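You operate a simulated robot arm through the tools that you are given. There is no shell and no other tool.

You are at the controls of a simulated two-armed robot. One attempt, no reset.

TASK
Set the air box to 6 bar, blow the can marked lot dune clean, then give it the round test.
Fine: feeler arm on; the can stays in the black dish; the others stay in the narrow tray. Set down upright: what you pick out.

Only the result counts: the job must be done as asked and must still hold three seconds after the hand-in. Knocking over, shifting, dropping, spilling or breaking anything else fails it.

THE ROBOT
Two 7-joint arms with fingered hands on one trunk that stands fixed in place. Base frame: the origin is at the foot of the trunk, x ahead of it, y to its left, z up. Readings come in m, degrees, newtons and seconds.
The left shoulder is at [0.082, 0.128, 1.181], the right one opposite. Each reaches about 1.156 m from its shoulder. Payload 5 kg a hand.
The TCP of each hand is the grasp point between the finger pads, 0.037 m short of the fingertips. In the tool frame z runs along the fingers and y along their closing line. The gripper opens to 0.124 m; its body begins 0.043 m behind the TCP. The gripper is a hand of 3 fingers: y runs from the thumb to the fingers, the wrist lies at [-0.021, -0.116, -0.203] in the tool frame, and closing takes about 1.5 s.
Orientation is that of the tool frame in the base frame, as a unit quaternion [w, x, y, z]. With the fingers straight down and the wrist toward the robot, the tool's x, y and z point along [0, 1, 0], [1, 0, 0] and [0, 0, -1] of the base frame.

THE INTERFACE
- The arms move only by the tool drive_tool. It takes "left_moves", "right_moves" or both (then of equal length, played together; a hand with none holds still); each is a list of rows, each an object of numbers (a shift or turn left out is 0, a gripper value left out holds the last): "x", "y", "z": the shift along the tool's x, y, z in m; "wx", "wy", "wz": the turn, a rotation vector about the tool's x, y, z in degrees; "jaw": the gripper command, from -1 (shut) to 1 (fully open), values between in proportion. In form: [{"x": .., "y": .., "z": .., "wx": .., "wy": .., "wz": .., "jaw": ..}, ...]. A call has 1 to 20 rows; each row shifts and turns the commanded pose from where the row before left it, along the tool's axes as they then stand. Rows are played at 5 a second. More than 0.05 m and 8.6 degrees between two rows, or a gripper value outside its range, and nothing of the call is played. Where a pose cannot be reached the arm comes as near as it can. A force on the tool above 70 N (or 10 N above the force at the start of the call, whichever is more), or a blocked arm, ends the call early, and 0.2 s more pass. Each finger travels about 0.045 m/s and halts on what it meets, pressing with about 22 N; the grip force reading is that of the motor and also rises with nothing between the fingers. The clock runs only during rows and for 0.2 s after the last one: add rows that do not move to give the fingers time. The reply holds the time, the measured pose of the TCP, the force on the tool along the base axes, the opening and the grip force, in the units named above and with some noise, with the torque about the TCP (base axes, N m) and any sound that the robot's microphone picked up.
- Cameras (640 x 400 px; columns grow to the right, rows downward): "scene" is now at [0.2348, 0.0437, 1.366]; the picture's right is [0.48, -0.88, 0.00], its down [-0.34, -0.18, -0.92] and it looks along [0.81, 0.44, -0.39] (base axes); focal length 214 px, centre (320, 200). "left" rides on the left gripper at [-0.072, -0.104, -0.154] in its tool frame; the picture's right is [-0.83, -0.26, 0.49], its down [0.51, -0.72, 0.47] and it looks along [0.23, 0.64, 0.73] (tool axes); focal length 243 px, centre (320, 200). "right" rides on the right gripper at [0.072, -0.104, -0.154] in its tool frame; the picture's right is [-0.83, 0.26, -0.49], its down [-0.51, -0.72, 0.47] and it looks along [-0.23, 0.64, 0.73] (tool axes); focal length 243 px, centre (320, 200). There is no depth. A picture from a camera that has moved, and an enlarged one, comes with that camera's place and axes in the base frame and with its lens.
- camera(camera): a new picture of that camera. The clock stands still meanwhile.
- slide_trunk(by): moves the trunk up (or, below 0, down) by that many m; the arms and the scene camera ride with it, the base frame stays. It gives what a move gives, with no picture.
- hand_shape(shape, hand): the hand has 3 fingers and takes this shape, open, in about a second: jaw (thumb against the fingers, like two jaws); tri (thumb and two fingers); tip (a fingertip pinch); poke (one finger out to press); point (the index stretched); flat (the hand flat); cup (the hand cupped); fist (a fist). The gripper value then closes the fingers along that shape, each until it touches; the sizes above hold for jaw. It gives what a move gives, with no picture.
- head_to(pan, tilt): turns the head with the scene camera to pan (to the left, within 80 degrees either way) and tilt (down, from -29 to 69), counted from straight ahead of the robot (the tilt from the chest, where the trunk bows). It gives what a move gives.
- close_up(camera, box): a new picture of the part [left, top, right, bottom] of that camera's present view, enlarged. The clock stands still meanwhile.
- close_job(): hands the job in; it is judged then, once.

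Places have to be worked out from the pictures, the camera data and where the tool is seen. Open the grippers and draw the arms clear of the work before you hand the job in, unless the task says otherwise.

The tools are called as name(argument=value, ...) on one line, values as JSON. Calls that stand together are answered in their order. drive_tool: Moves the arms, as the interface text tells. Its arguments: {"type":"object","properties":{"left_moves":{"type":"array"},"right_moves":{"type":"array"}},"required":[]} The other tools are called the same way: slide_trunk (by) moves the trunk up or down; hand_shape (shape, hand) gives the hand a shape; head_to (pan, tilt) turns the head that bears the scene camera; camera (camera) takes a picture; close_up (camera, box) takes an enlarged picture of a part of a camera's view; close_job () hands the job in.

At the start:

```text
time: 0.0
left_tool_pos: [0.5369, 0.4619, 1.3307]
left_ee_rot: [0.001, 0.706, 0.708, 0.0]
left_contact_force: [-0.3, -0.9, 0.7]
left_moment: [0.01, -0.03, 0.01]
left_opening: 0.1236
left_grip_force: 0.1
left_shape: jaw
right_tool_pos: [0.6932, -0.0149, 1.3663]
right_ee_rot: [0.0, 0.707, 0.707, 0.0]
right_contact_force: [0.5, 0.6, -0.3]
right_moment: [0.0, -0.04, 0.0]
right_opening: 0.1235
right_grip_force: 0.0
right_shape: jaw
trunk travel left (down, up): [-0.375, 0.188]
head pan, tilt (commanded): [28.4, 22.7]
```

scene: 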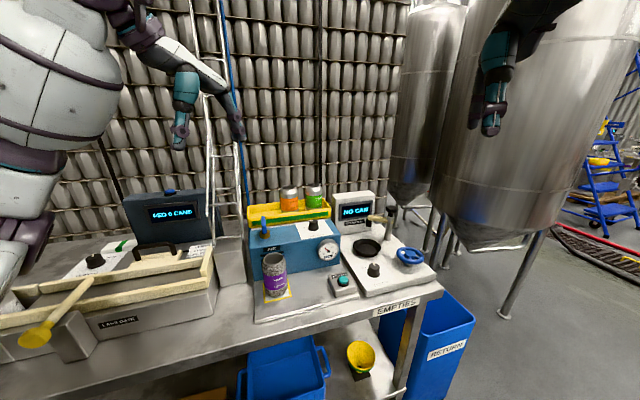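
right: 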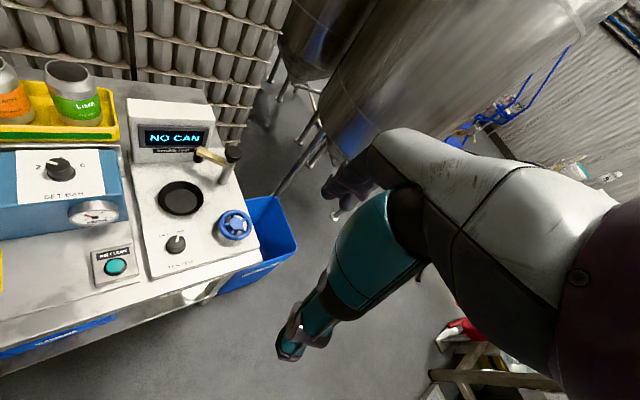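
left: 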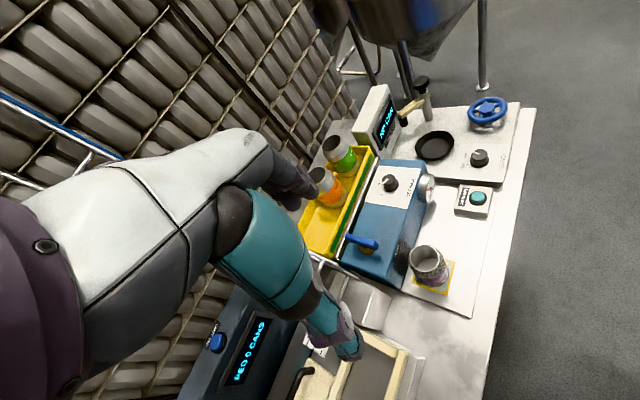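

I start by looking closely at the bench: the air box, cans, tester and labels.

close_up(camera="scene", box=[230, 170, 450, 310])

close_up(camera="right", box=[0, 40, 280, 300])

close_up(camera="left", box=[290, 60, 540, 320])

close_up(camera="scene", box=[0, 170, 240, 360])

```text
2.86 times, centred on (340, 240) of scene
camera zoom: at [0.2348, 0.0437, 1.366], right [0.48, -0.88, 0.0], down [-0.34, -0.18, -0.92], along [0.81, 0.44, -0.39], focal length 613 px, centre (263, 86)
```

zoom: 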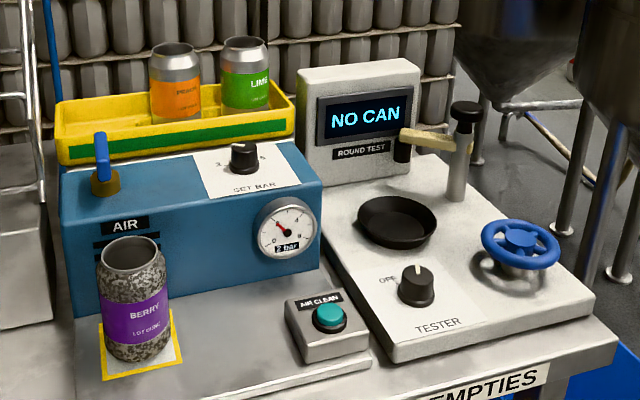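

```text
1.54 times, centred on (140, 170) of right
camera zoom: at [0.5897, 0.0575, 1.5201], right [0.26, -0.83, 0.49], down [-0.72, -0.51, -0.47], along [0.64, -0.23, -0.73], focal length 373 px, centre (597, 246)
```

zoom: 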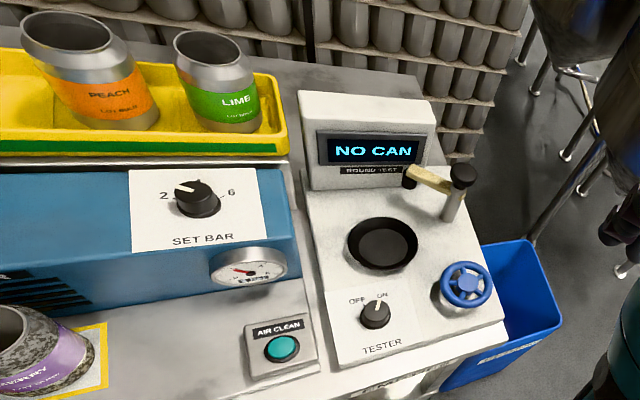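

```text
1.54 times, centred on (415, 190) of left
camera zoom: at [0.431, 0.3878, 1.4853], right [-0.26, -0.83, -0.49], down [-0.72, 0.51, -0.47], along [0.64, 0.23, -0.73], focal length 373 px, centre (174, 215)
```

zoom: 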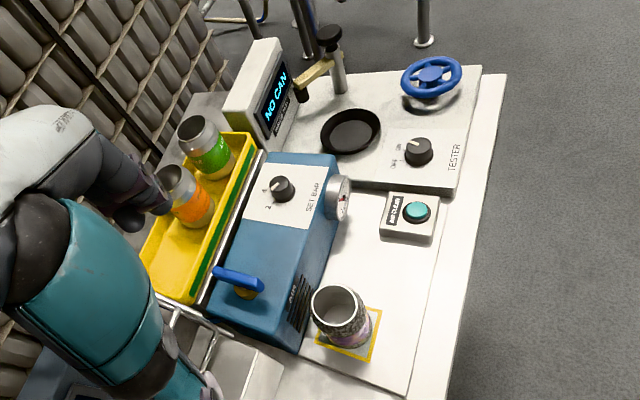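

```text
2.11 times, centred on (120, 265) of scene
camera zoom: at [0.2348, 0.0437, 1.366], right [0.48, -0.88, 0.0], down [-0.34, -0.18, -0.92], along [0.81, 0.44, -0.39], focal length 452 px, centre (741, 63)
```

zoom: 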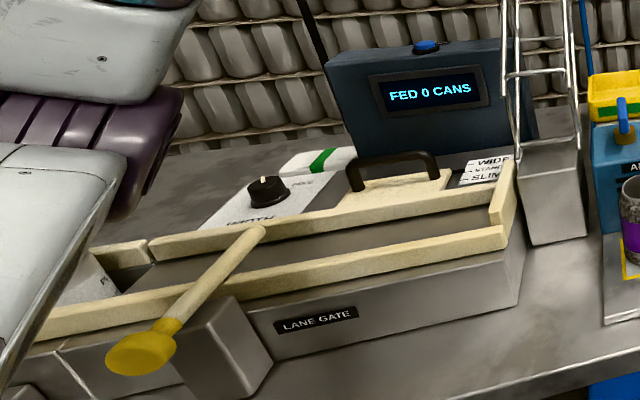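

I see three cans (peach, lime, berry), and I need their lot names. I zoom in tight on each label.

close_up(camera="scene", box=[258, 248, 298, 303])

close_up(camera="right", box=[0, 60, 120, 135])

close_up(camera="scene", box=[275, 180, 335, 215])

close_up(camera="right", box=[130, 100, 260, 260])

```text
7.27 times, centred on (278, 276) of scene
camera zoom: at [0.2348, 0.0437, 1.366], right [0.48, -0.88, 0.0], down [-0.34, -0.18, -0.92], along [0.81, 0.44, -0.39], focal length 1560 px, centre (626, -349)
```

zoom: 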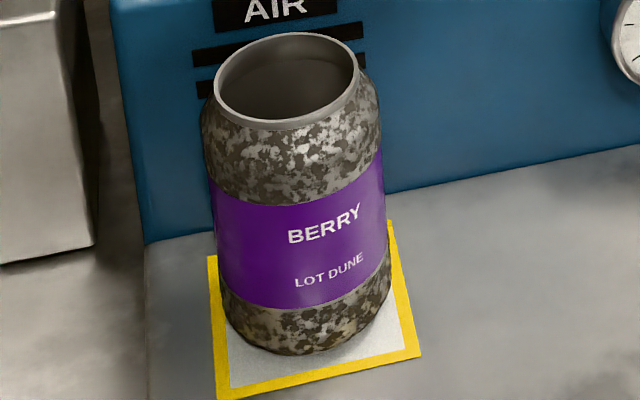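

```text
5.33 times, centred on (60, 98) of right
camera zoom: at [0.5897, 0.0575, 1.5201], right [0.26, -0.83, 0.49], down [-0.72, -0.51, -0.47], along [0.64, -0.23, -0.73], focal length 1294 px, centre (1707, 747)
```

zoom: 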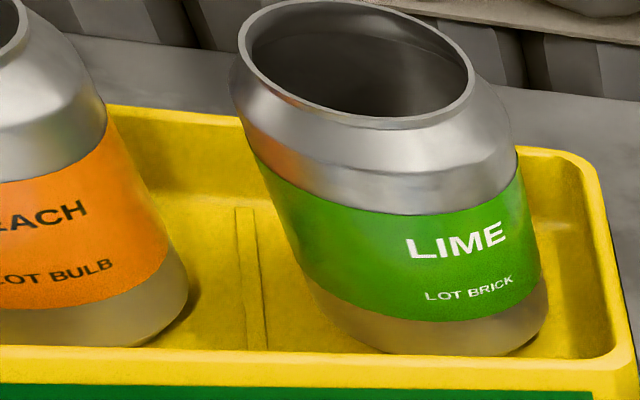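

```text
10.67 times, centred on (305, 198) of scene
camera zoom: at [0.2348, 0.0437, 1.366], right [0.48, -0.88, 0.0], down [-0.34, -0.18, -0.92], along [0.81, 0.44, -0.39], focal length 2288 px, centre (480, 227)
```

zoom: 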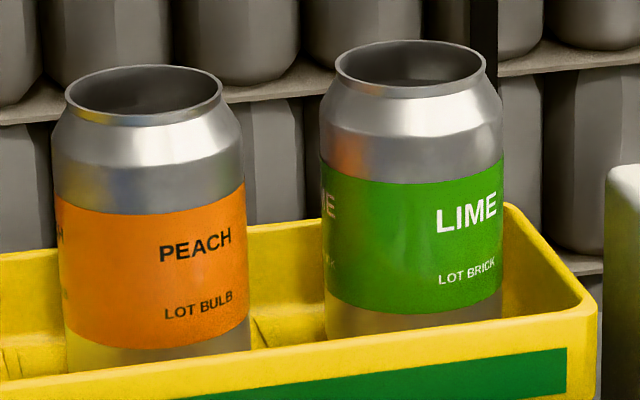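

```text
2.50 times, centred on (195, 180) of right
camera zoom: at [0.5897, 0.0575, 1.5201], right [0.26, -0.83, 0.49], down [-0.72, -0.51, -0.47], along [0.64, -0.23, -0.73], focal length 606 px, centre (632, 250)
```

zoom: 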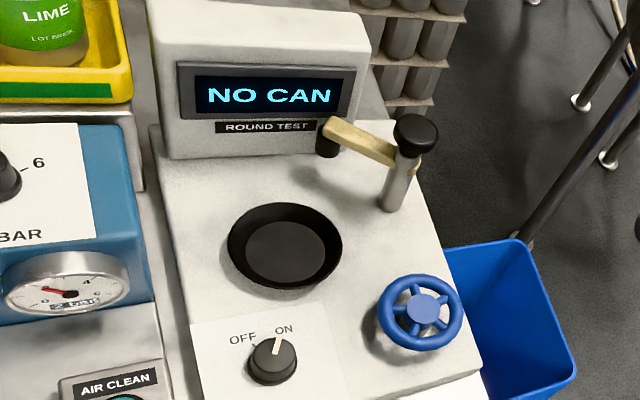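

The berry can is LOT DUNE and stands on the yellow-framed pad, dirty. Next I check the gauge, the bar knob, the blue tap and the tester knob up close.

close_up(camera="scene", box=[245, 205, 345, 268])

close_up(camera="right", box=[20, 140, 140, 285])

close_up(camera="left", box=[330, 160, 450, 250])

close_up(camera="left", box=[370, 70, 520, 170])

```text
6.35 times, centred on (295, 236) of scene
camera zoom: at [0.2348, 0.0437, 1.366], right [0.48, -0.88, 0.0], down [-0.34, -0.18, -0.92], along [0.81, 0.44, -0.39], focal length 1362 px, centre (479, -32)
```

zoom: 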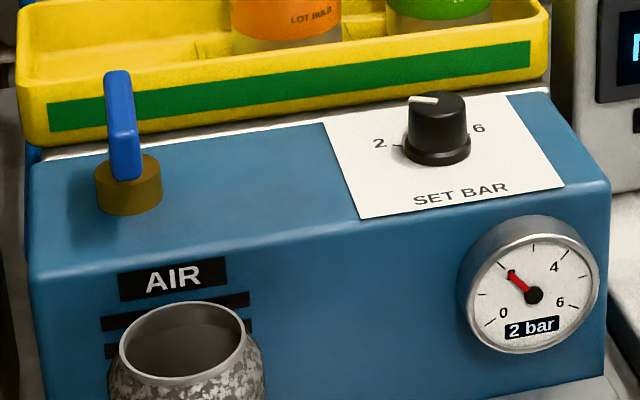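

```text
2.76 times, centred on (80, 212) of right
camera zoom: at [0.5897, 0.0575, 1.5201], right [0.26, -0.83, 0.49], down [-0.72, -0.51, -0.47], along [0.64, -0.23, -0.73], focal length 669 px, centre (982, 166)
```

zoom: 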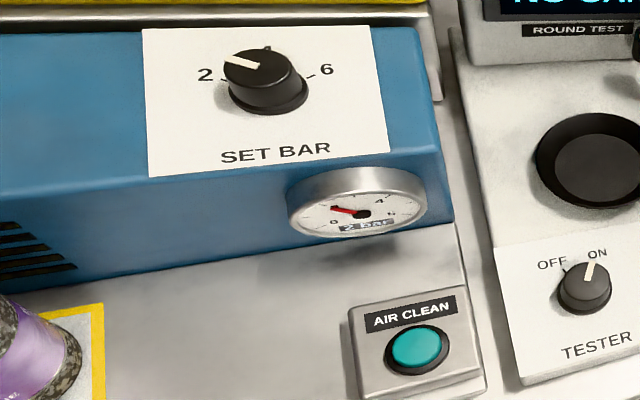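

```text
4.44 times, centred on (390, 205) of left
camera zoom: at [0.431, 0.3878, 1.4853], right [-0.26, -0.83, -0.49], down [-0.72, 0.51, -0.47], along [0.64, 0.23, -0.73], focal length 1078 px, centre (9, 178)
```

zoom: 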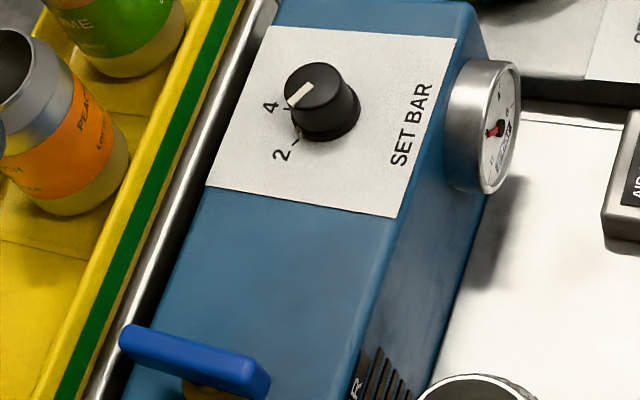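

```text
4.00 times, centred on (445, 120) of left
camera zoom: at [0.431, 0.3878, 1.4853], right [-0.26, -0.83, -0.49], down [-0.72, 0.51, -0.47], along [0.64, 0.23, -0.73], focal length 970 px, centre (-180, 520)
```

zoom: 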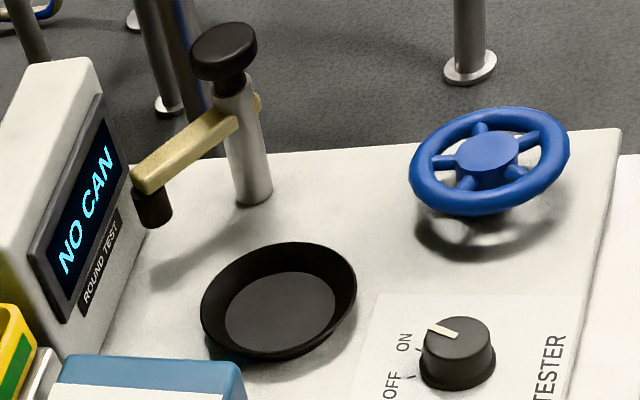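

LOT DUNE is the berry can at about (0.596, 0.385), rim z about 0.99. The SET BAR knob is at about (0.782, 0.366), top z about 1.023. It points at 2, and 6 is about 120° clockwise. I bring the left hand above the knob, half closed, to look.

drive_tool(left_moves=[{"x": -0.016, "y": 0.041, "z": 0.018, "jaw": 0.0}, {"x": -0.016, "y": 0.041, "z": 0.018}, {"x": -0.016, "y": 0.041, "z": 0.018}, {"x": -0.016, "y": 0.041, "z": 0.018}, {"x": -0.016, "y": 0.041, "z": 0.018}, {"x": -0.016, "y": 0.04, "z": 0.018}, {}, {}])

camera(camera="left")

camera(camera="scene")

camera(camera="right")

```text
time: 1.8
left_tool_pos: [0.7836, 0.3656, 1.2246]
left_ee_rot: [0.0, 0.706, 0.708, 0.0]
left_contact_force: [0.4, 0.2, 0.6]
left_moment: [0.04, 0.02, 0.01]
left_opening: 0.0622
left_grip_force: 0.1
left_shape: jaw
right_tool_pos: [0.6941, -0.0165, 1.3667]
right_ee_rot: [0.0, 0.707, 0.707, 0.0]
right_contact_force: [-0.1, -0.2, -0.4]
right_moment: [-0.02, 0.01, 0.01]
right_opening: 0.1238
right_grip_force: 0.0
right_shape: jaw
trunk travel left (down, up): [-0.375, 0.188]
head pan, tilt (commanded): [28.4, 22.7]
```

```text
taken
camera left: at [0.6788, 0.2915, 1.3774], right [-0.26, -0.83, -0.49], down [-0.72, 0.51, -0.47], along [0.64, 0.23, -0.73], focal length 243 px, centre (320, 200)
```

left: 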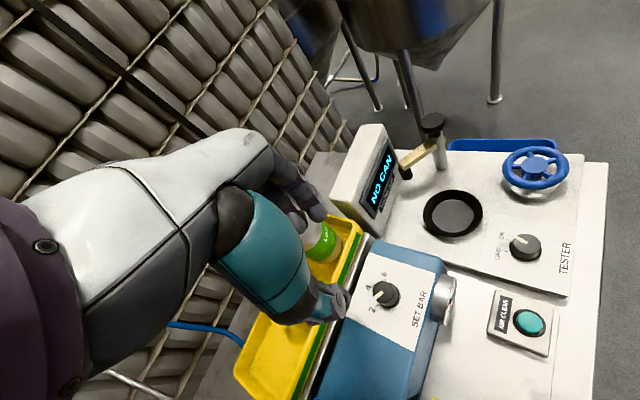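

```text
taken
camera scene: at [0.2347, 0.0434, 1.3661], right [0.48, -0.88, 0.0], down [-0.34, -0.18, -0.92], along [0.81, 0.44, -0.39], focal length 214 px, centre (320, 200)
```

scene: 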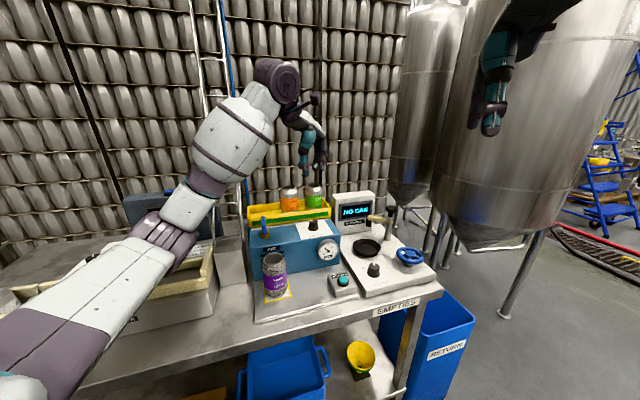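

```text
taken
camera right: at [0.5895, 0.0572, 1.5203], right [0.26, -0.83, 0.49], down [-0.72, -0.51, -0.47], along [0.64, -0.23, -0.73], focal length 243 px, centre (320, 200)
```

right: 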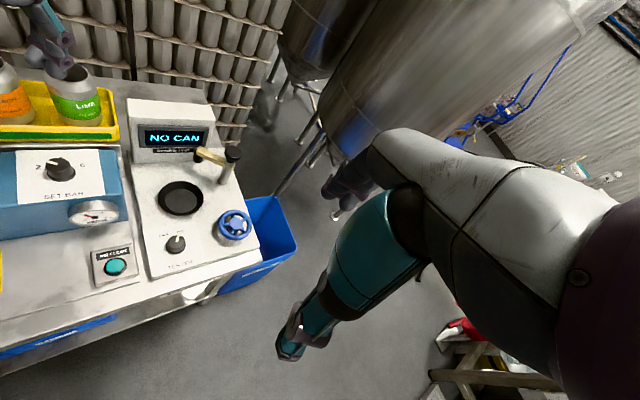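

The left hand hovers over the knob. I zoom in to see the finger geometry and the alignment.

close_up(camera="scene", box=[255, 80, 375, 260])

close_up(camera="left", box=[220, 180, 460, 380])

```text
2.22 times, centred on (315, 170) of scene
camera zoom: at [0.2347, 0.0434, 1.3661], right [0.48, -0.88, 0.0], down [-0.34, -0.18, -0.92], along [0.81, 0.44, -0.39], focal length 477 px, centre (331, 267)
```

zoom: 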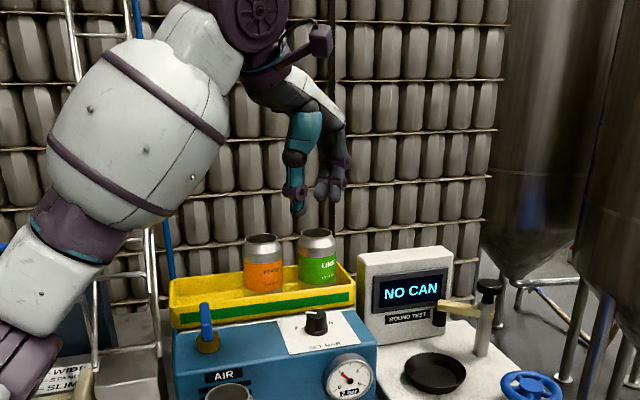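

```text
2.00 times, centred on (340, 280) of left
camera zoom: at [0.6788, 0.2915, 1.3774], right [-0.26, -0.83, -0.49], down [-0.72, 0.51, -0.47], along [0.64, 0.23, -0.73], focal length 485 px, centre (280, 40)
```

zoom: 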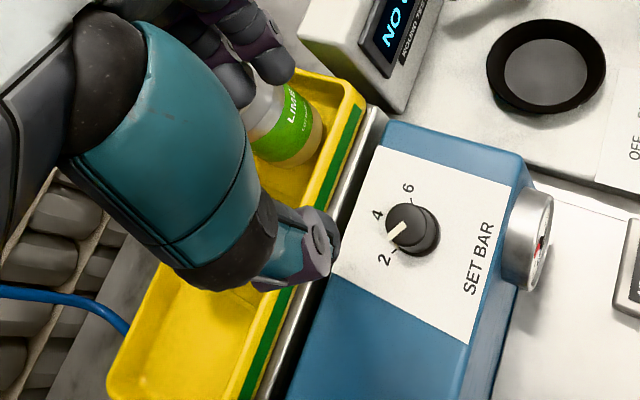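

The knob is centred at about (0.7806, 0.364). I lower the left hand over it in steps, stopping with the fingertips just above the box top.

drive_tool(left_moves=[{"x": -0.001, "y": -0.003, "z": 0.03}, {"x": -0.001, "z": 0.03}, {"z": 0.03}, {"z": 0.03}, {"z": 0.03}, {"z": 0.025}, {}])

close_up(camera="left", box=[200, 180, 520, 400])

close_up(camera="scene", box=[255, 160, 375, 280])

close_up(camera="right", box=[0, 60, 160, 260])

```text
time: 3.4
left_tool_pos: [0.7685, 0.3505, 1.0581]
left_ee_rot: [-0.002, 0.707, 0.707, 0.007]
left_contact_force: [0.2, -0.8, -0.1]
left_moment: [0.0, 0.01, -0.01]
left_opening: 0.0623
left_grip_force: 0.0
left_shape: jaw
right_tool_pos: [0.6825, -0.0343, 1.371]
right_ee_rot: [-0.003, 0.707, 0.707, 0.008]
right_contact_force: [-1.5, 0.2, -0.1]
right_moment: [-0.02, -0.01, 0.0]
right_opening: 0.1237
right_grip_force: 0.0
right_shape: jaw
trunk travel left (down, up): [-0.375, 0.188]
head pan, tilt (commanded): [28.4, 22.7]
```

```text
1.82 times, centred on (360, 290) of left
camera zoom: at [0.6637, 0.2749, 1.2092], right [-0.26, -0.82, -0.5], down [-0.72, 0.51, -0.47], along [0.65, 0.24, -0.72], focal length 441 px, centre (247, 36)
```

zoom: 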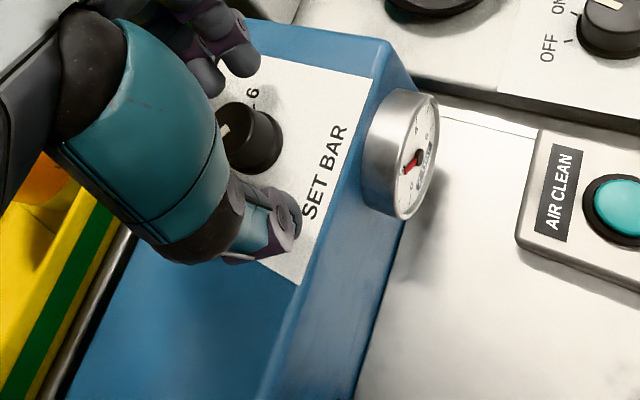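

```text
3.33 times, centred on (315, 220) of scene
camera zoom: at [0.2248, 0.0259, 1.3681], right [0.48, -0.88, -0.01], down [-0.33, -0.17, -0.93], along [0.81, 0.44, -0.37], focal length 715 px, centre (337, 133)
```

zoom: 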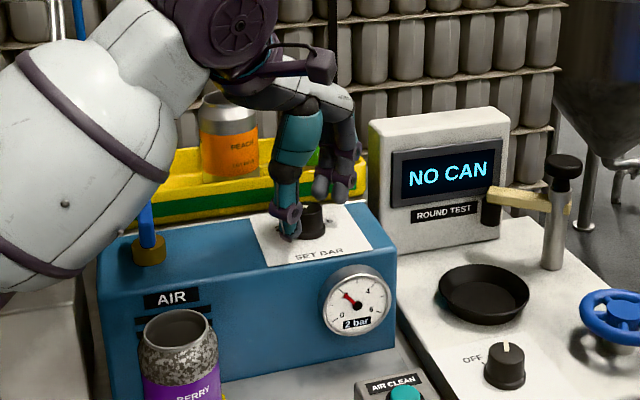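

```text
2.00 times, centred on (80, 160) of right
camera zoom: at [0.5787, 0.0376, 1.5249], right [0.26, -0.84, 0.48], down [-0.72, -0.5, -0.48], along [0.65, -0.22, -0.73], focal length 485 px, centre (800, 280)
```

zoom: 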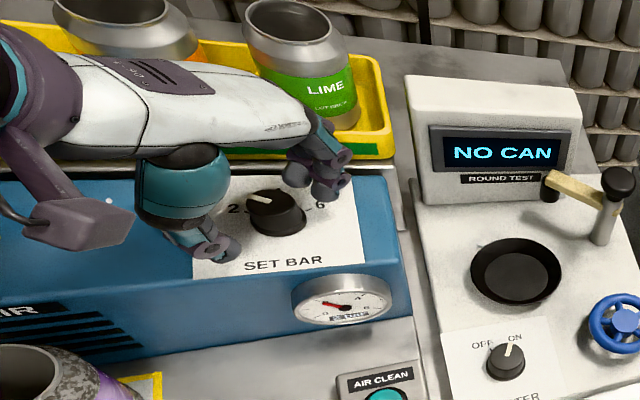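

The scene camera and the right hand shifted by about 1–2 cm while I lowered, so some part of the left arm may be pressing on something. I look before going further.

camera(camera="scene")

close_up(camera="scene", box=[80, 130, 320, 300])

```text
taken
camera scene: at [0.2248, 0.0259, 1.3681], right [0.48, -0.88, -0.01], down [-0.33, -0.17, -0.93], along [0.81, 0.44, -0.37], focal length 214 px, centre (320, 200)
```

scene: 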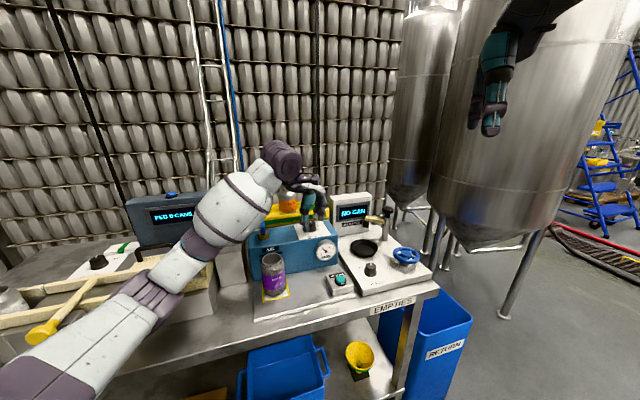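

```text
2.35 times, centred on (200, 215) of scene
camera zoom: at [0.2248, 0.0259, 1.3681], right [0.48, -0.88, -0.01], down [-0.33, -0.17, -0.93], along [0.81, 0.44, -0.37], focal length 505 px, centre (602, 165)
```

zoom: 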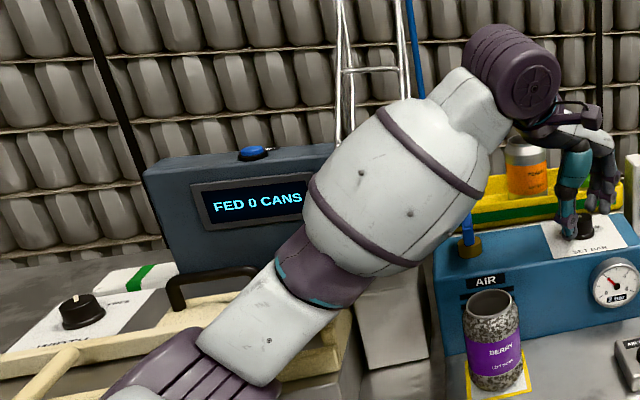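

The left elbow/forearm appears to be bearing on the lane-gate unit, so I back straight up the way I came to relieve it.

drive_tool(left_moves=[{"z": -0.03}, {"z": -0.03}, {"z": -0.03}, {"z": -0.03}, {"z": -0.03}, {"z": -0.025}, {}, {}])

camera(camera="scene")

```text
time: 5.2
left_tool_pos: [0.7773, 0.3627, 1.2245]
left_ee_rot: [0.0, 0.707, 0.707, 0.001]
left_contact_force: [-0.1, -1.1, 0.1]
left_moment: [-0.01, 0.01, -0.01]
left_opening: 0.0624
left_grip_force: 0.0
left_shape: jaw
right_tool_pos: [0.6929, -0.0152, 1.3675]
right_ee_rot: [0.0, 0.706, 0.708, 0.001]
right_contact_force: [-0.6, -0.4, 0.9]
right_moment: [0.02, 0.0, -0.03]
right_opening: 0.1237
right_grip_force: 0.1
right_shape: jaw
trunk travel left (down, up): [-0.375, 0.188]
head pan, tilt (commanded): [28.4, 22.7]
```

```text
taken
camera scene: at [0.2341, 0.0436, 1.3662], right [0.48, -0.88, 0.0], down [-0.34, -0.18, -0.92], along [0.81, 0.44, -0.39], focal length 214 px, centre (320, 200)
```

scene: 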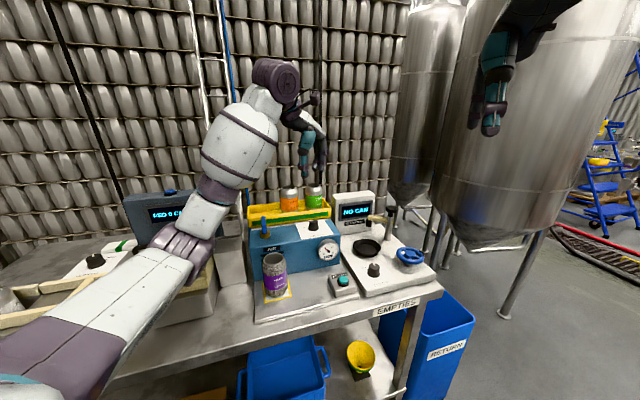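

The trunk is back upright. I raise the trunk so the elbows stay well above the bench, and check the lane gate for any shift.

slide_trunk(by=0.18)

camera(camera="scene")

```text
time: 7.2
left_tool_pos: [0.78, 0.3631, 1.4011]
left_ee_rot: [-0.001, 0.707, 0.707, -0.001]
left_contact_force: [-0.7, 0.6, -0.3]
left_moment: [0.02, -0.02, 0.01]
left_opening: 0.0623
left_grip_force: 0.1
left_shape: jaw
right_tool_pos: [0.6957, -0.0148, 1.5448]
right_ee_rot: [-0.001, 0.706, 0.708, -0.001]
right_contact_force: [0.0, -0.5, -0.7]
right_moment: [0.0, 0.05, 0.01]
right_opening: 0.1238
right_grip_force: 0.0
right_shape: jaw
trunk travel left (down, up): [-0.555, 0.008]
head pan, tilt (commanded): [28.4, 22.7]
```

```text
taken
camera scene: at [0.1227, 0.0435, 1.5761], right [0.48, -0.88, 0.0], down [-0.34, -0.18, -0.92], along [0.81, 0.44, -0.39], focal length 214 px, centre (320, 200)
```

scene: 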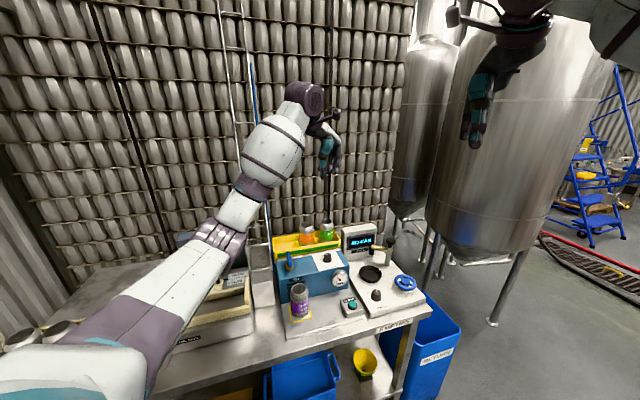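

The trunk also rocked back as it rose, but the elbow is now much higher (z about 1.35). I lower the left hand partway toward the knob and check the trunk for any sign of contact.

drive_tool(left_moves=[{"z": 0.04}, {"z": 0.04}, {"z": 0.04}, {"z": 0.04}, {"z": 0.04}, {"z": 0.04}, {}])

camera(camera="scene")

camera(camera="right")

```text
time: 8.8
left_tool_pos: [0.7778, 0.3659, 1.1635]
left_ee_rot: [0.001, 0.707, 0.707, 0.001]
left_contact_force: [-0.6, 0.5, 0.7]
left_moment: [-0.01, 0.0, 0.01]
left_opening: 0.0623
left_grip_force: 0.1
left_shape: jaw
right_tool_pos: [0.6922, -0.0157, 1.5483]
right_ee_rot: [0.001, 0.707, 0.708, 0.001]
right_contact_force: [-0.9, 0.1, 0.3]
right_moment: [0.02, -0.03, -0.02]
right_opening: 0.1239
right_grip_force: 0.2
right_shape: jaw
trunk travel left (down, up): [-0.555, 0.008]
head pan, tilt (commanded): [28.4, 22.7]
```

```text
taken
camera scene: at [0.1205, 0.0434, 1.5768], right [0.48, -0.88, 0.0], down [-0.34, -0.18, -0.92], along [0.81, 0.44, -0.39], focal length 214 px, centre (320, 200)
```

scene: 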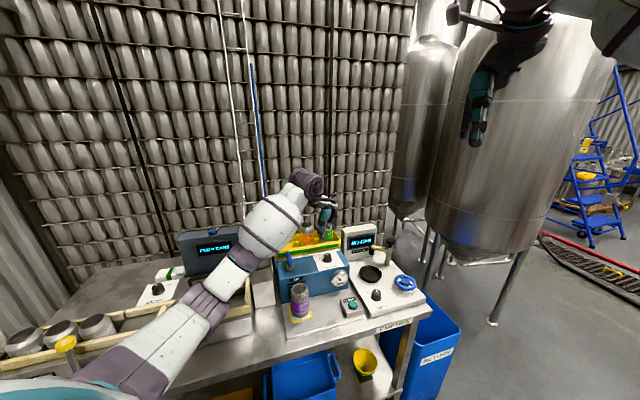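

```text
taken
camera right: at [0.5889, 0.0572, 1.7009], right [0.26, -0.83, 0.49], down [-0.72, -0.51, -0.47], along [0.64, -0.23, -0.73], focal length 243 px, centre (320, 200)
```

right: 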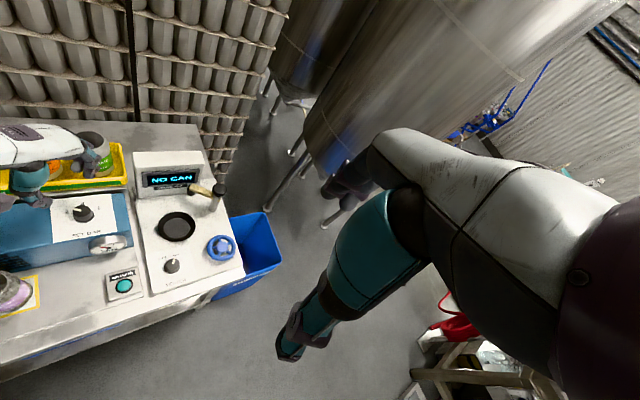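

Trunk steady, no contact. I continue down to just over the knob with a small xy correction.

drive_tool(left_moves=[{"x": -0.001, "y": 0.003, "z": 0.03}, {"z": 0.03}, {"z": 0.03}, {"z": 0.02}, {}, {}])

close_up(camera="left", box=[200, 180, 520, 400])

close_up(camera="right", box=[0, 110, 160, 300])

close_up(camera="scene", box=[200, 160, 440, 330])

```text
time: 10.2
left_tool_pos: [0.7803, 0.3634, 1.054]
left_ee_rot: [0.0, 0.706, 0.708, 0.001]
left_contact_force: [-0.5, -0.1, -0.2]
left_moment: [0.03, -0.01, -0.02]
left_opening: 0.062
left_grip_force: 0.0
left_shape: jaw
right_tool_pos: [0.6912, -0.0153, 1.5473]
right_ee_rot: [0.0, 0.707, 0.707, -0.001]
right_contact_force: [0.1, -0.3, 0.1]
right_moment: [0.0, 0.0, 0.01]
right_opening: 0.124
right_grip_force: 0.0
right_shape: jaw
trunk travel left (down, up): [-0.555, 0.008]
head pan, tilt (commanded): [28.4, 22.7]
```

```text
1.82 times, centred on (360, 290) of left
camera zoom: at [0.676, 0.2887, 1.2071], right [-0.26, -0.83, -0.49], down [-0.72, 0.51, -0.47], along [0.64, 0.23, -0.73], focal length 441 px, centre (247, 36)
```

zoom: 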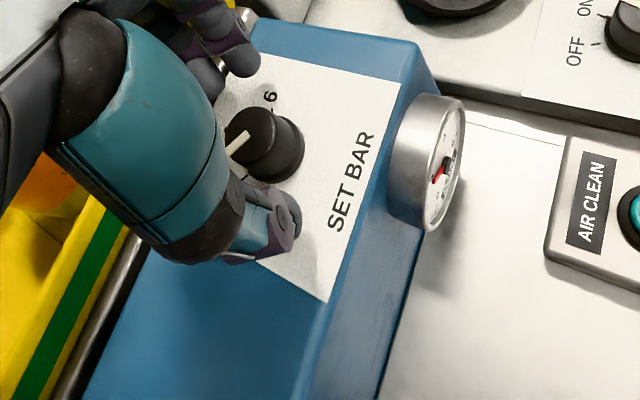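

```text
2.11 times, centred on (80, 205) of right
camera zoom: at [0.589, 0.0573, 1.7006], right [0.26, -0.83, 0.49], down [-0.72, -0.51, -0.47], along [0.64, -0.23, -0.73], focal length 511 px, centre (825, 190)
```

zoom: 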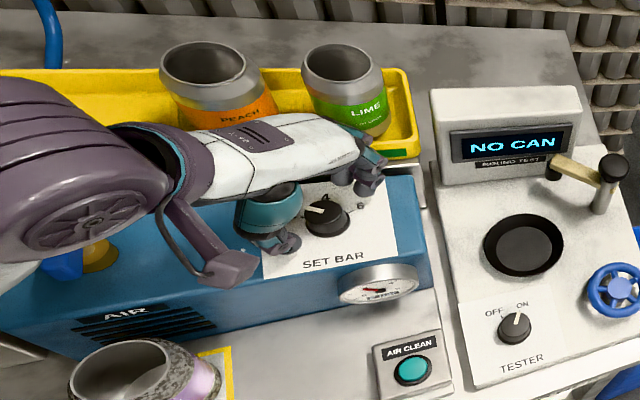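

```text
2.35 times, centred on (320, 245) of scene
camera zoom: at [0.1205, 0.0434, 1.5767], right [0.48, -0.88, 0.0], down [-0.34, -0.18, -0.92], along [0.81, 0.44, -0.39], focal length 505 px, centre (320, 94)
```

zoom: 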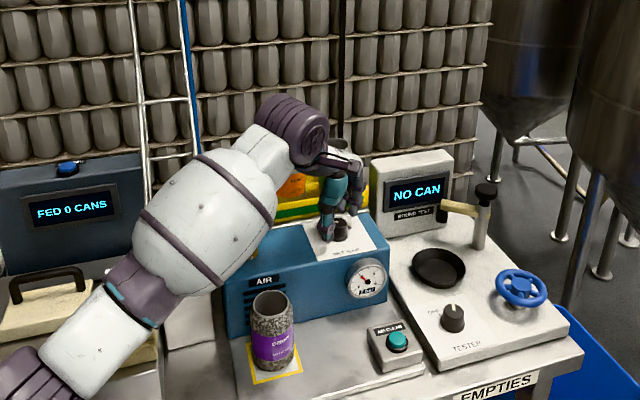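

The knob sits between thumb and fingers. I lower about 1 cm so the fingertips overlap the knob, then close on it.

drive_tool(left_moves=[{"z": 0.006}, {"z": 0.005}, {}, {"jaw": -0.3}, {"jaw": -0.6}, {"jaw": -1.0}, {}, {}, {}, {}])

close_up(camera="left", box=[200, 180, 520, 400])

close_up(camera="right", box=[30, 150, 150, 250])

close_up(camera="scene", box=[290, 200, 370, 300])

```text
time: 12.4
left_tool_pos: [0.7804, 0.3626, 1.044]
left_ee_rot: [0.001, 0.707, 0.707, 0.0]
left_contact_force: [-1.3, -0.6, -0.7]
left_moment: [-0.02, 0.0, -0.03]
left_opening: 0.0215
left_grip_force: 21.5
left_shape: jaw
right_tool_pos: [0.6931, -0.0162, 1.5477]
right_ee_rot: [0.0, 0.707, 0.707, 0.0]
right_contact_force: [0.6, -0.6, 0.5]
right_moment: [0.03, -0.04, 0.02]
right_opening: 0.1239
right_grip_force: 0.0
right_shape: jaw
trunk travel left (down, up): [-0.555, 0.008]
head pan, tilt (commanded): [28.4, 22.7]
```

```text
1.82 times, centred on (360, 290) of left
camera zoom: at [0.6761, 0.2886, 1.1963], right [-0.26, -0.83, -0.49], down [-0.72, 0.51, -0.47], along [0.64, 0.23, -0.73], focal length 441 px, centre (247, 36)
```

zoom: 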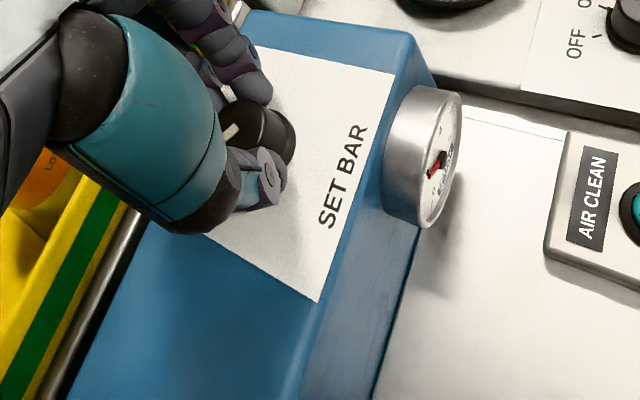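

```text
4.00 times, centred on (90, 200) of right
camera zoom: at [0.5898, 0.0575, 1.7001], right [0.26, -0.83, 0.49], down [-0.72, -0.51, -0.47], along [0.64, -0.23, -0.73], focal length 970 px, centre (1240, 200)
```

zoom: 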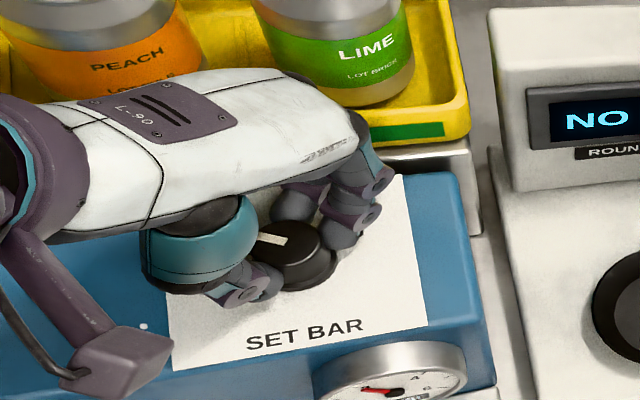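

```text
4.00 times, centred on (330, 250) of scene
camera zoom: at [0.1211, 0.0436, 1.5766], right [0.48, -0.88, 0.0], down [-0.34, -0.18, -0.92], along [0.81, 0.44, -0.39], focal length 858 px, centre (280, 0)
```

zoom: 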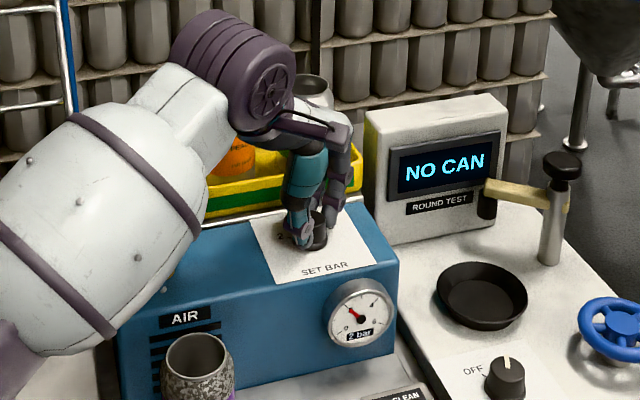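

The knob is gripped (21 N). I turn clockwise about the vertical by 60° and then check the pointer and gauge.

drive_tool(left_moves=[{"wz": 7.5}, {"wz": 7.5}, {"wz": 7.5}, {"wz": 7.5}, {"wz": 7.5}, {"wz": 7.5}, {"wz": 7.5}, {"wz": 7.5}, {}, {}])

close_up(camera="right", box=[30, 150, 150, 250])

close_up(camera="scene", box=[240, 200, 400, 300])

```text
time: 14.6
left_tool_pos: [0.7807, 0.3638, 1.043]
left_ee_rot: [0.001, 0.966, 0.258, 0.001]
left_contact_force: [-6.7, 4.3, -0.5]
left_moment: [0.12, 0.16, 0.0]
left_opening: 0.021
left_grip_force: 22.0
left_shape: jaw
right_tool_pos: [0.691, -0.0152, 1.5471]
right_ee_rot: [-0.001, 0.707, 0.707, 0.0]
right_contact_force: [0.7, -1.1, 0.6]
right_moment: [0.0, 0.03, -0.01]
right_opening: 0.1237
right_grip_force: 0.0
right_shape: jaw
trunk travel left (down, up): [-0.555, 0.008]
head pan, tilt (commanded): [28.4, 22.7]
```

```text
4.00 times, centred on (90, 200) of right
camera zoom: at [0.5885, 0.0581, 1.7006], right [0.26, -0.83, 0.49], down [-0.72, -0.51, -0.47], along [0.64, -0.23, -0.73], focal length 970 px, centre (1240, 200)
```

zoom: 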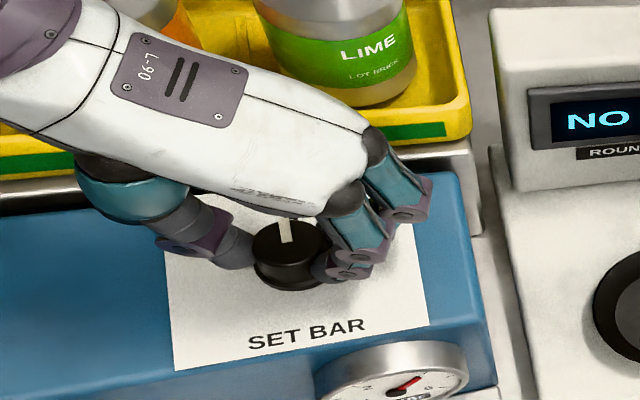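

```text
4.00 times, centred on (320, 250) of scene
camera zoom: at [0.12, 0.0442, 1.5767], right [0.48, -0.88, 0.0], down [-0.34, -0.18, -0.92], along [0.81, 0.44, -0.39], focal length 858 px, centre (320, 0)
```

zoom: 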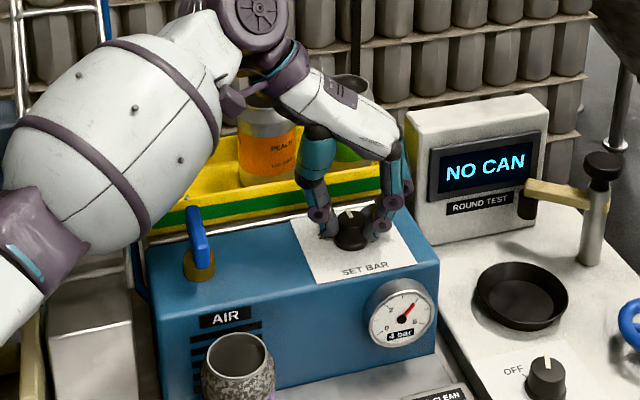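

Gauge now reads 4 bar and the pointer is at 4. I release, lift, turn the hand back 60° and regrip for the second half.

drive_tool(left_moves=[{"jaw": 0.0}, {}, {}, {}, {"z": -0.03}, {"z": -0.03}, {"wz": -7.5}, {"wz": -7.5}, {"wz": -7.5}, {"wz": -7.5}, {"wz": -7.5}, {"wz": -7.5}, {"wz": -7.5}, {"wz": -7.5}, {"z": 0.03}, {"z": 0.02}, {}])

close_up(camera="right", box=[30, 150, 150, 250])

close_up(camera="left", box=[200, 180, 520, 400])

```text
time: 18.2
left_tool_pos: [0.781, 0.3624, 1.0529]
left_ee_rot: [0.001, 0.706, 0.708, 0.001]
left_contact_force: [-0.3, -0.5, 0.3]
left_moment: [0.01, 0.02, -0.02]
left_opening: 0.0615
left_grip_force: 0.1
left_shape: jaw
right_tool_pos: [0.6934, -0.0159, 1.5461]
right_ee_rot: [0.0, 0.706, 0.708, -0.001]
right_contact_force: [-0.3, 0.7, 0.4]
right_moment: [-0.02, -0.04, -0.01]
right_opening: 0.1238
right_grip_force: 0.0
right_shape: jaw
trunk travel left (down, up): [-0.555, 0.008]
head pan, tilt (commanded): [28.4, 22.7]
```

```text
4.00 times, centred on (90, 200) of right
camera zoom: at [0.589, 0.0569, 1.7007], right [0.26, -0.83, 0.49], down [-0.72, -0.51, -0.47], along [0.64, -0.23, -0.73], focal length 970 px, centre (1240, 200)
```

zoom: 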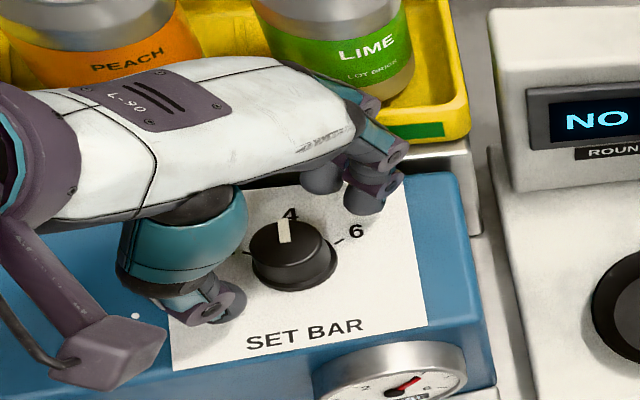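

```text
1.82 times, centred on (360, 290) of left
camera zoom: at [0.6761, 0.2885, 1.2062], right [-0.26, -0.83, -0.49], down [-0.72, 0.51, -0.47], along [0.64, 0.23, -0.73], focal length 441 px, centre (247, 36)
```

zoom: 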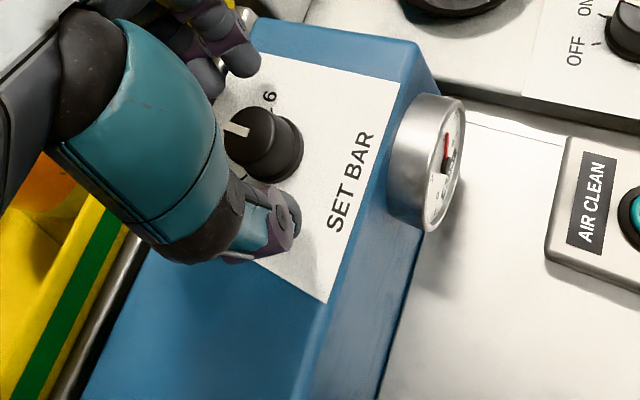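

The knob stays at 4 and the hand is back at the start angle. I lower, grip and turn another 60° clockwise to 6.

drive_tool(left_moves=[{"z": 0.005}, {"z": 0.005}, {"jaw": -0.3}, {"jaw": -0.6}, {"jaw": -1.0}, {}, {}, {}, {"wz": 7.5}, {"wz": 7.5}, {"wz": 7.5}, {"wz": 7.5}, {"wz": 7.5}, {"wz": 7.5}, {"wz": 7.5}, {"wz": 7.5}, {}, {}])

close_up(camera="right", box=[30, 150, 150, 250])

close_up(camera="scene", box=[240, 200, 400, 300])

```text
time: 22.0
left_tool_pos: [0.78, 0.3634, 1.0429]
left_ee_rot: [0.0, 0.966, 0.26, 0.0]
left_contact_force: [-5.1, 6.3, -2.3]
left_moment: [0.22, 0.18, 0.0]
left_opening: 0.0215
left_grip_force: 21.9
left_shape: jaw
right_tool_pos: [0.6929, -0.0141, 1.548]
right_ee_rot: [0.0, 0.707, 0.707, -0.001]
right_contact_force: [-0.6, 0.0, -0.7]
right_moment: [-0.05, 0.03, -0.01]
right_opening: 0.1237
right_grip_force: 0.0
right_shape: jaw
trunk travel left (down, up): [-0.555, 0.008]
head pan, tilt (commanded): [28.4, 22.7]
```

```text
4.00 times, centred on (90, 200) of right
camera zoom: at [0.5892, 0.0589, 1.7003], right [0.26, -0.83, 0.49], down [-0.72, -0.51, -0.47], along [0.64, -0.23, -0.73], focal length 970 px, centre (1240, 200)
```

zoom: 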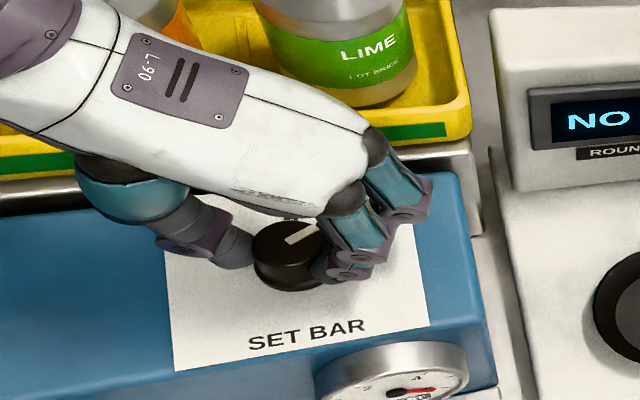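

```text
4.00 times, centred on (320, 250) of scene
camera zoom: at [0.1206, 0.0449, 1.5766], right [0.48, -0.88, 0.0], down [-0.34, -0.18, -0.92], along [0.81, 0.44, -0.39], focal length 858 px, centre (320, 0)
```

zoom: 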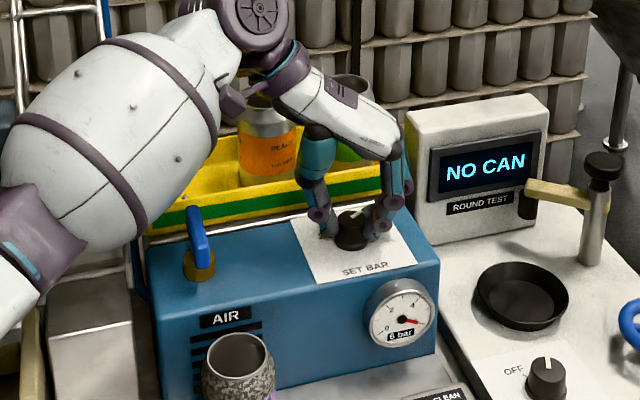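

The gauge reads 6 bar. I release, lift clear, and check that it holds.

drive_tool(left_moves=[{"jaw": 0.0}, {}, {}, {}, {"z": -0.04}, {"z": -0.04}, {"z": -0.04}, {"z": -0.04}, {"z": -0.04}, {}])

close_up(camera="right", box=[30, 150, 150, 250])

close_up(camera="scene", box=[240, 200, 400, 300])

camera(camera="left")

```text
time: 24.2
left_tool_pos: [0.781, 0.3631, 1.2443]
left_ee_rot: [0.0, 0.966, 0.259, -0.001]
left_contact_force: [0.1, 0.4, -0.7]
left_moment: [0.0, 0.01, 0.03]
left_opening: 0.0615
left_grip_force: 0.0
left_shape: jaw
right_tool_pos: [0.6937, -0.0144, 1.5459]
right_ee_rot: [0.0, 0.707, 0.707, 0.0]
right_contact_force: [0.7, -0.5, -0.1]
right_moment: [-0.01, -0.01, 0.04]
right_opening: 0.1238
right_grip_force: 0.1
right_shape: jaw
trunk travel left (down, up): [-0.555, 0.008]
head pan, tilt (commanded): [28.4, 22.7]
```

```text
4.00 times, centred on (90, 200) of right
camera zoom: at [0.5901, 0.058, 1.6997], right [0.26, -0.83, 0.49], down [-0.72, -0.51, -0.47], along [0.64, -0.23, -0.73], focal length 970 px, centre (1240, 200)
```

zoom: 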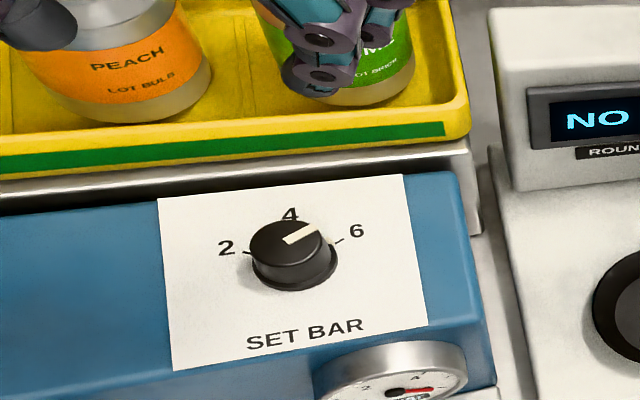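

```text
4.00 times, centred on (320, 250) of scene
camera zoom: at [0.1214, 0.0441, 1.5765], right [0.48, -0.88, 0.0], down [-0.34, -0.18, -0.92], along [0.81, 0.44, -0.39], focal length 858 px, centre (320, 0)
```

zoom: 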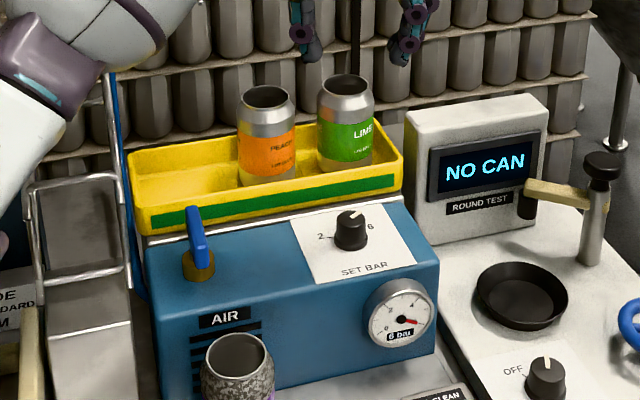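

```text
taken
camera left: at [0.666, 0.4155, 1.3972], right [-0.85, -0.19, -0.49], down [0.08, 0.88, -0.47], along [0.52, -0.44, -0.73], focal length 243 px, centre (320, 200)
```

left: 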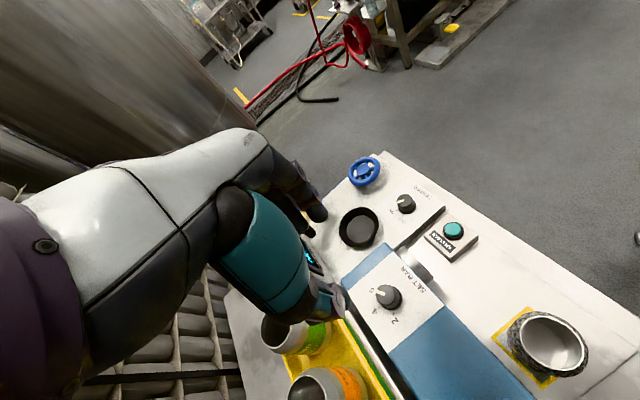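

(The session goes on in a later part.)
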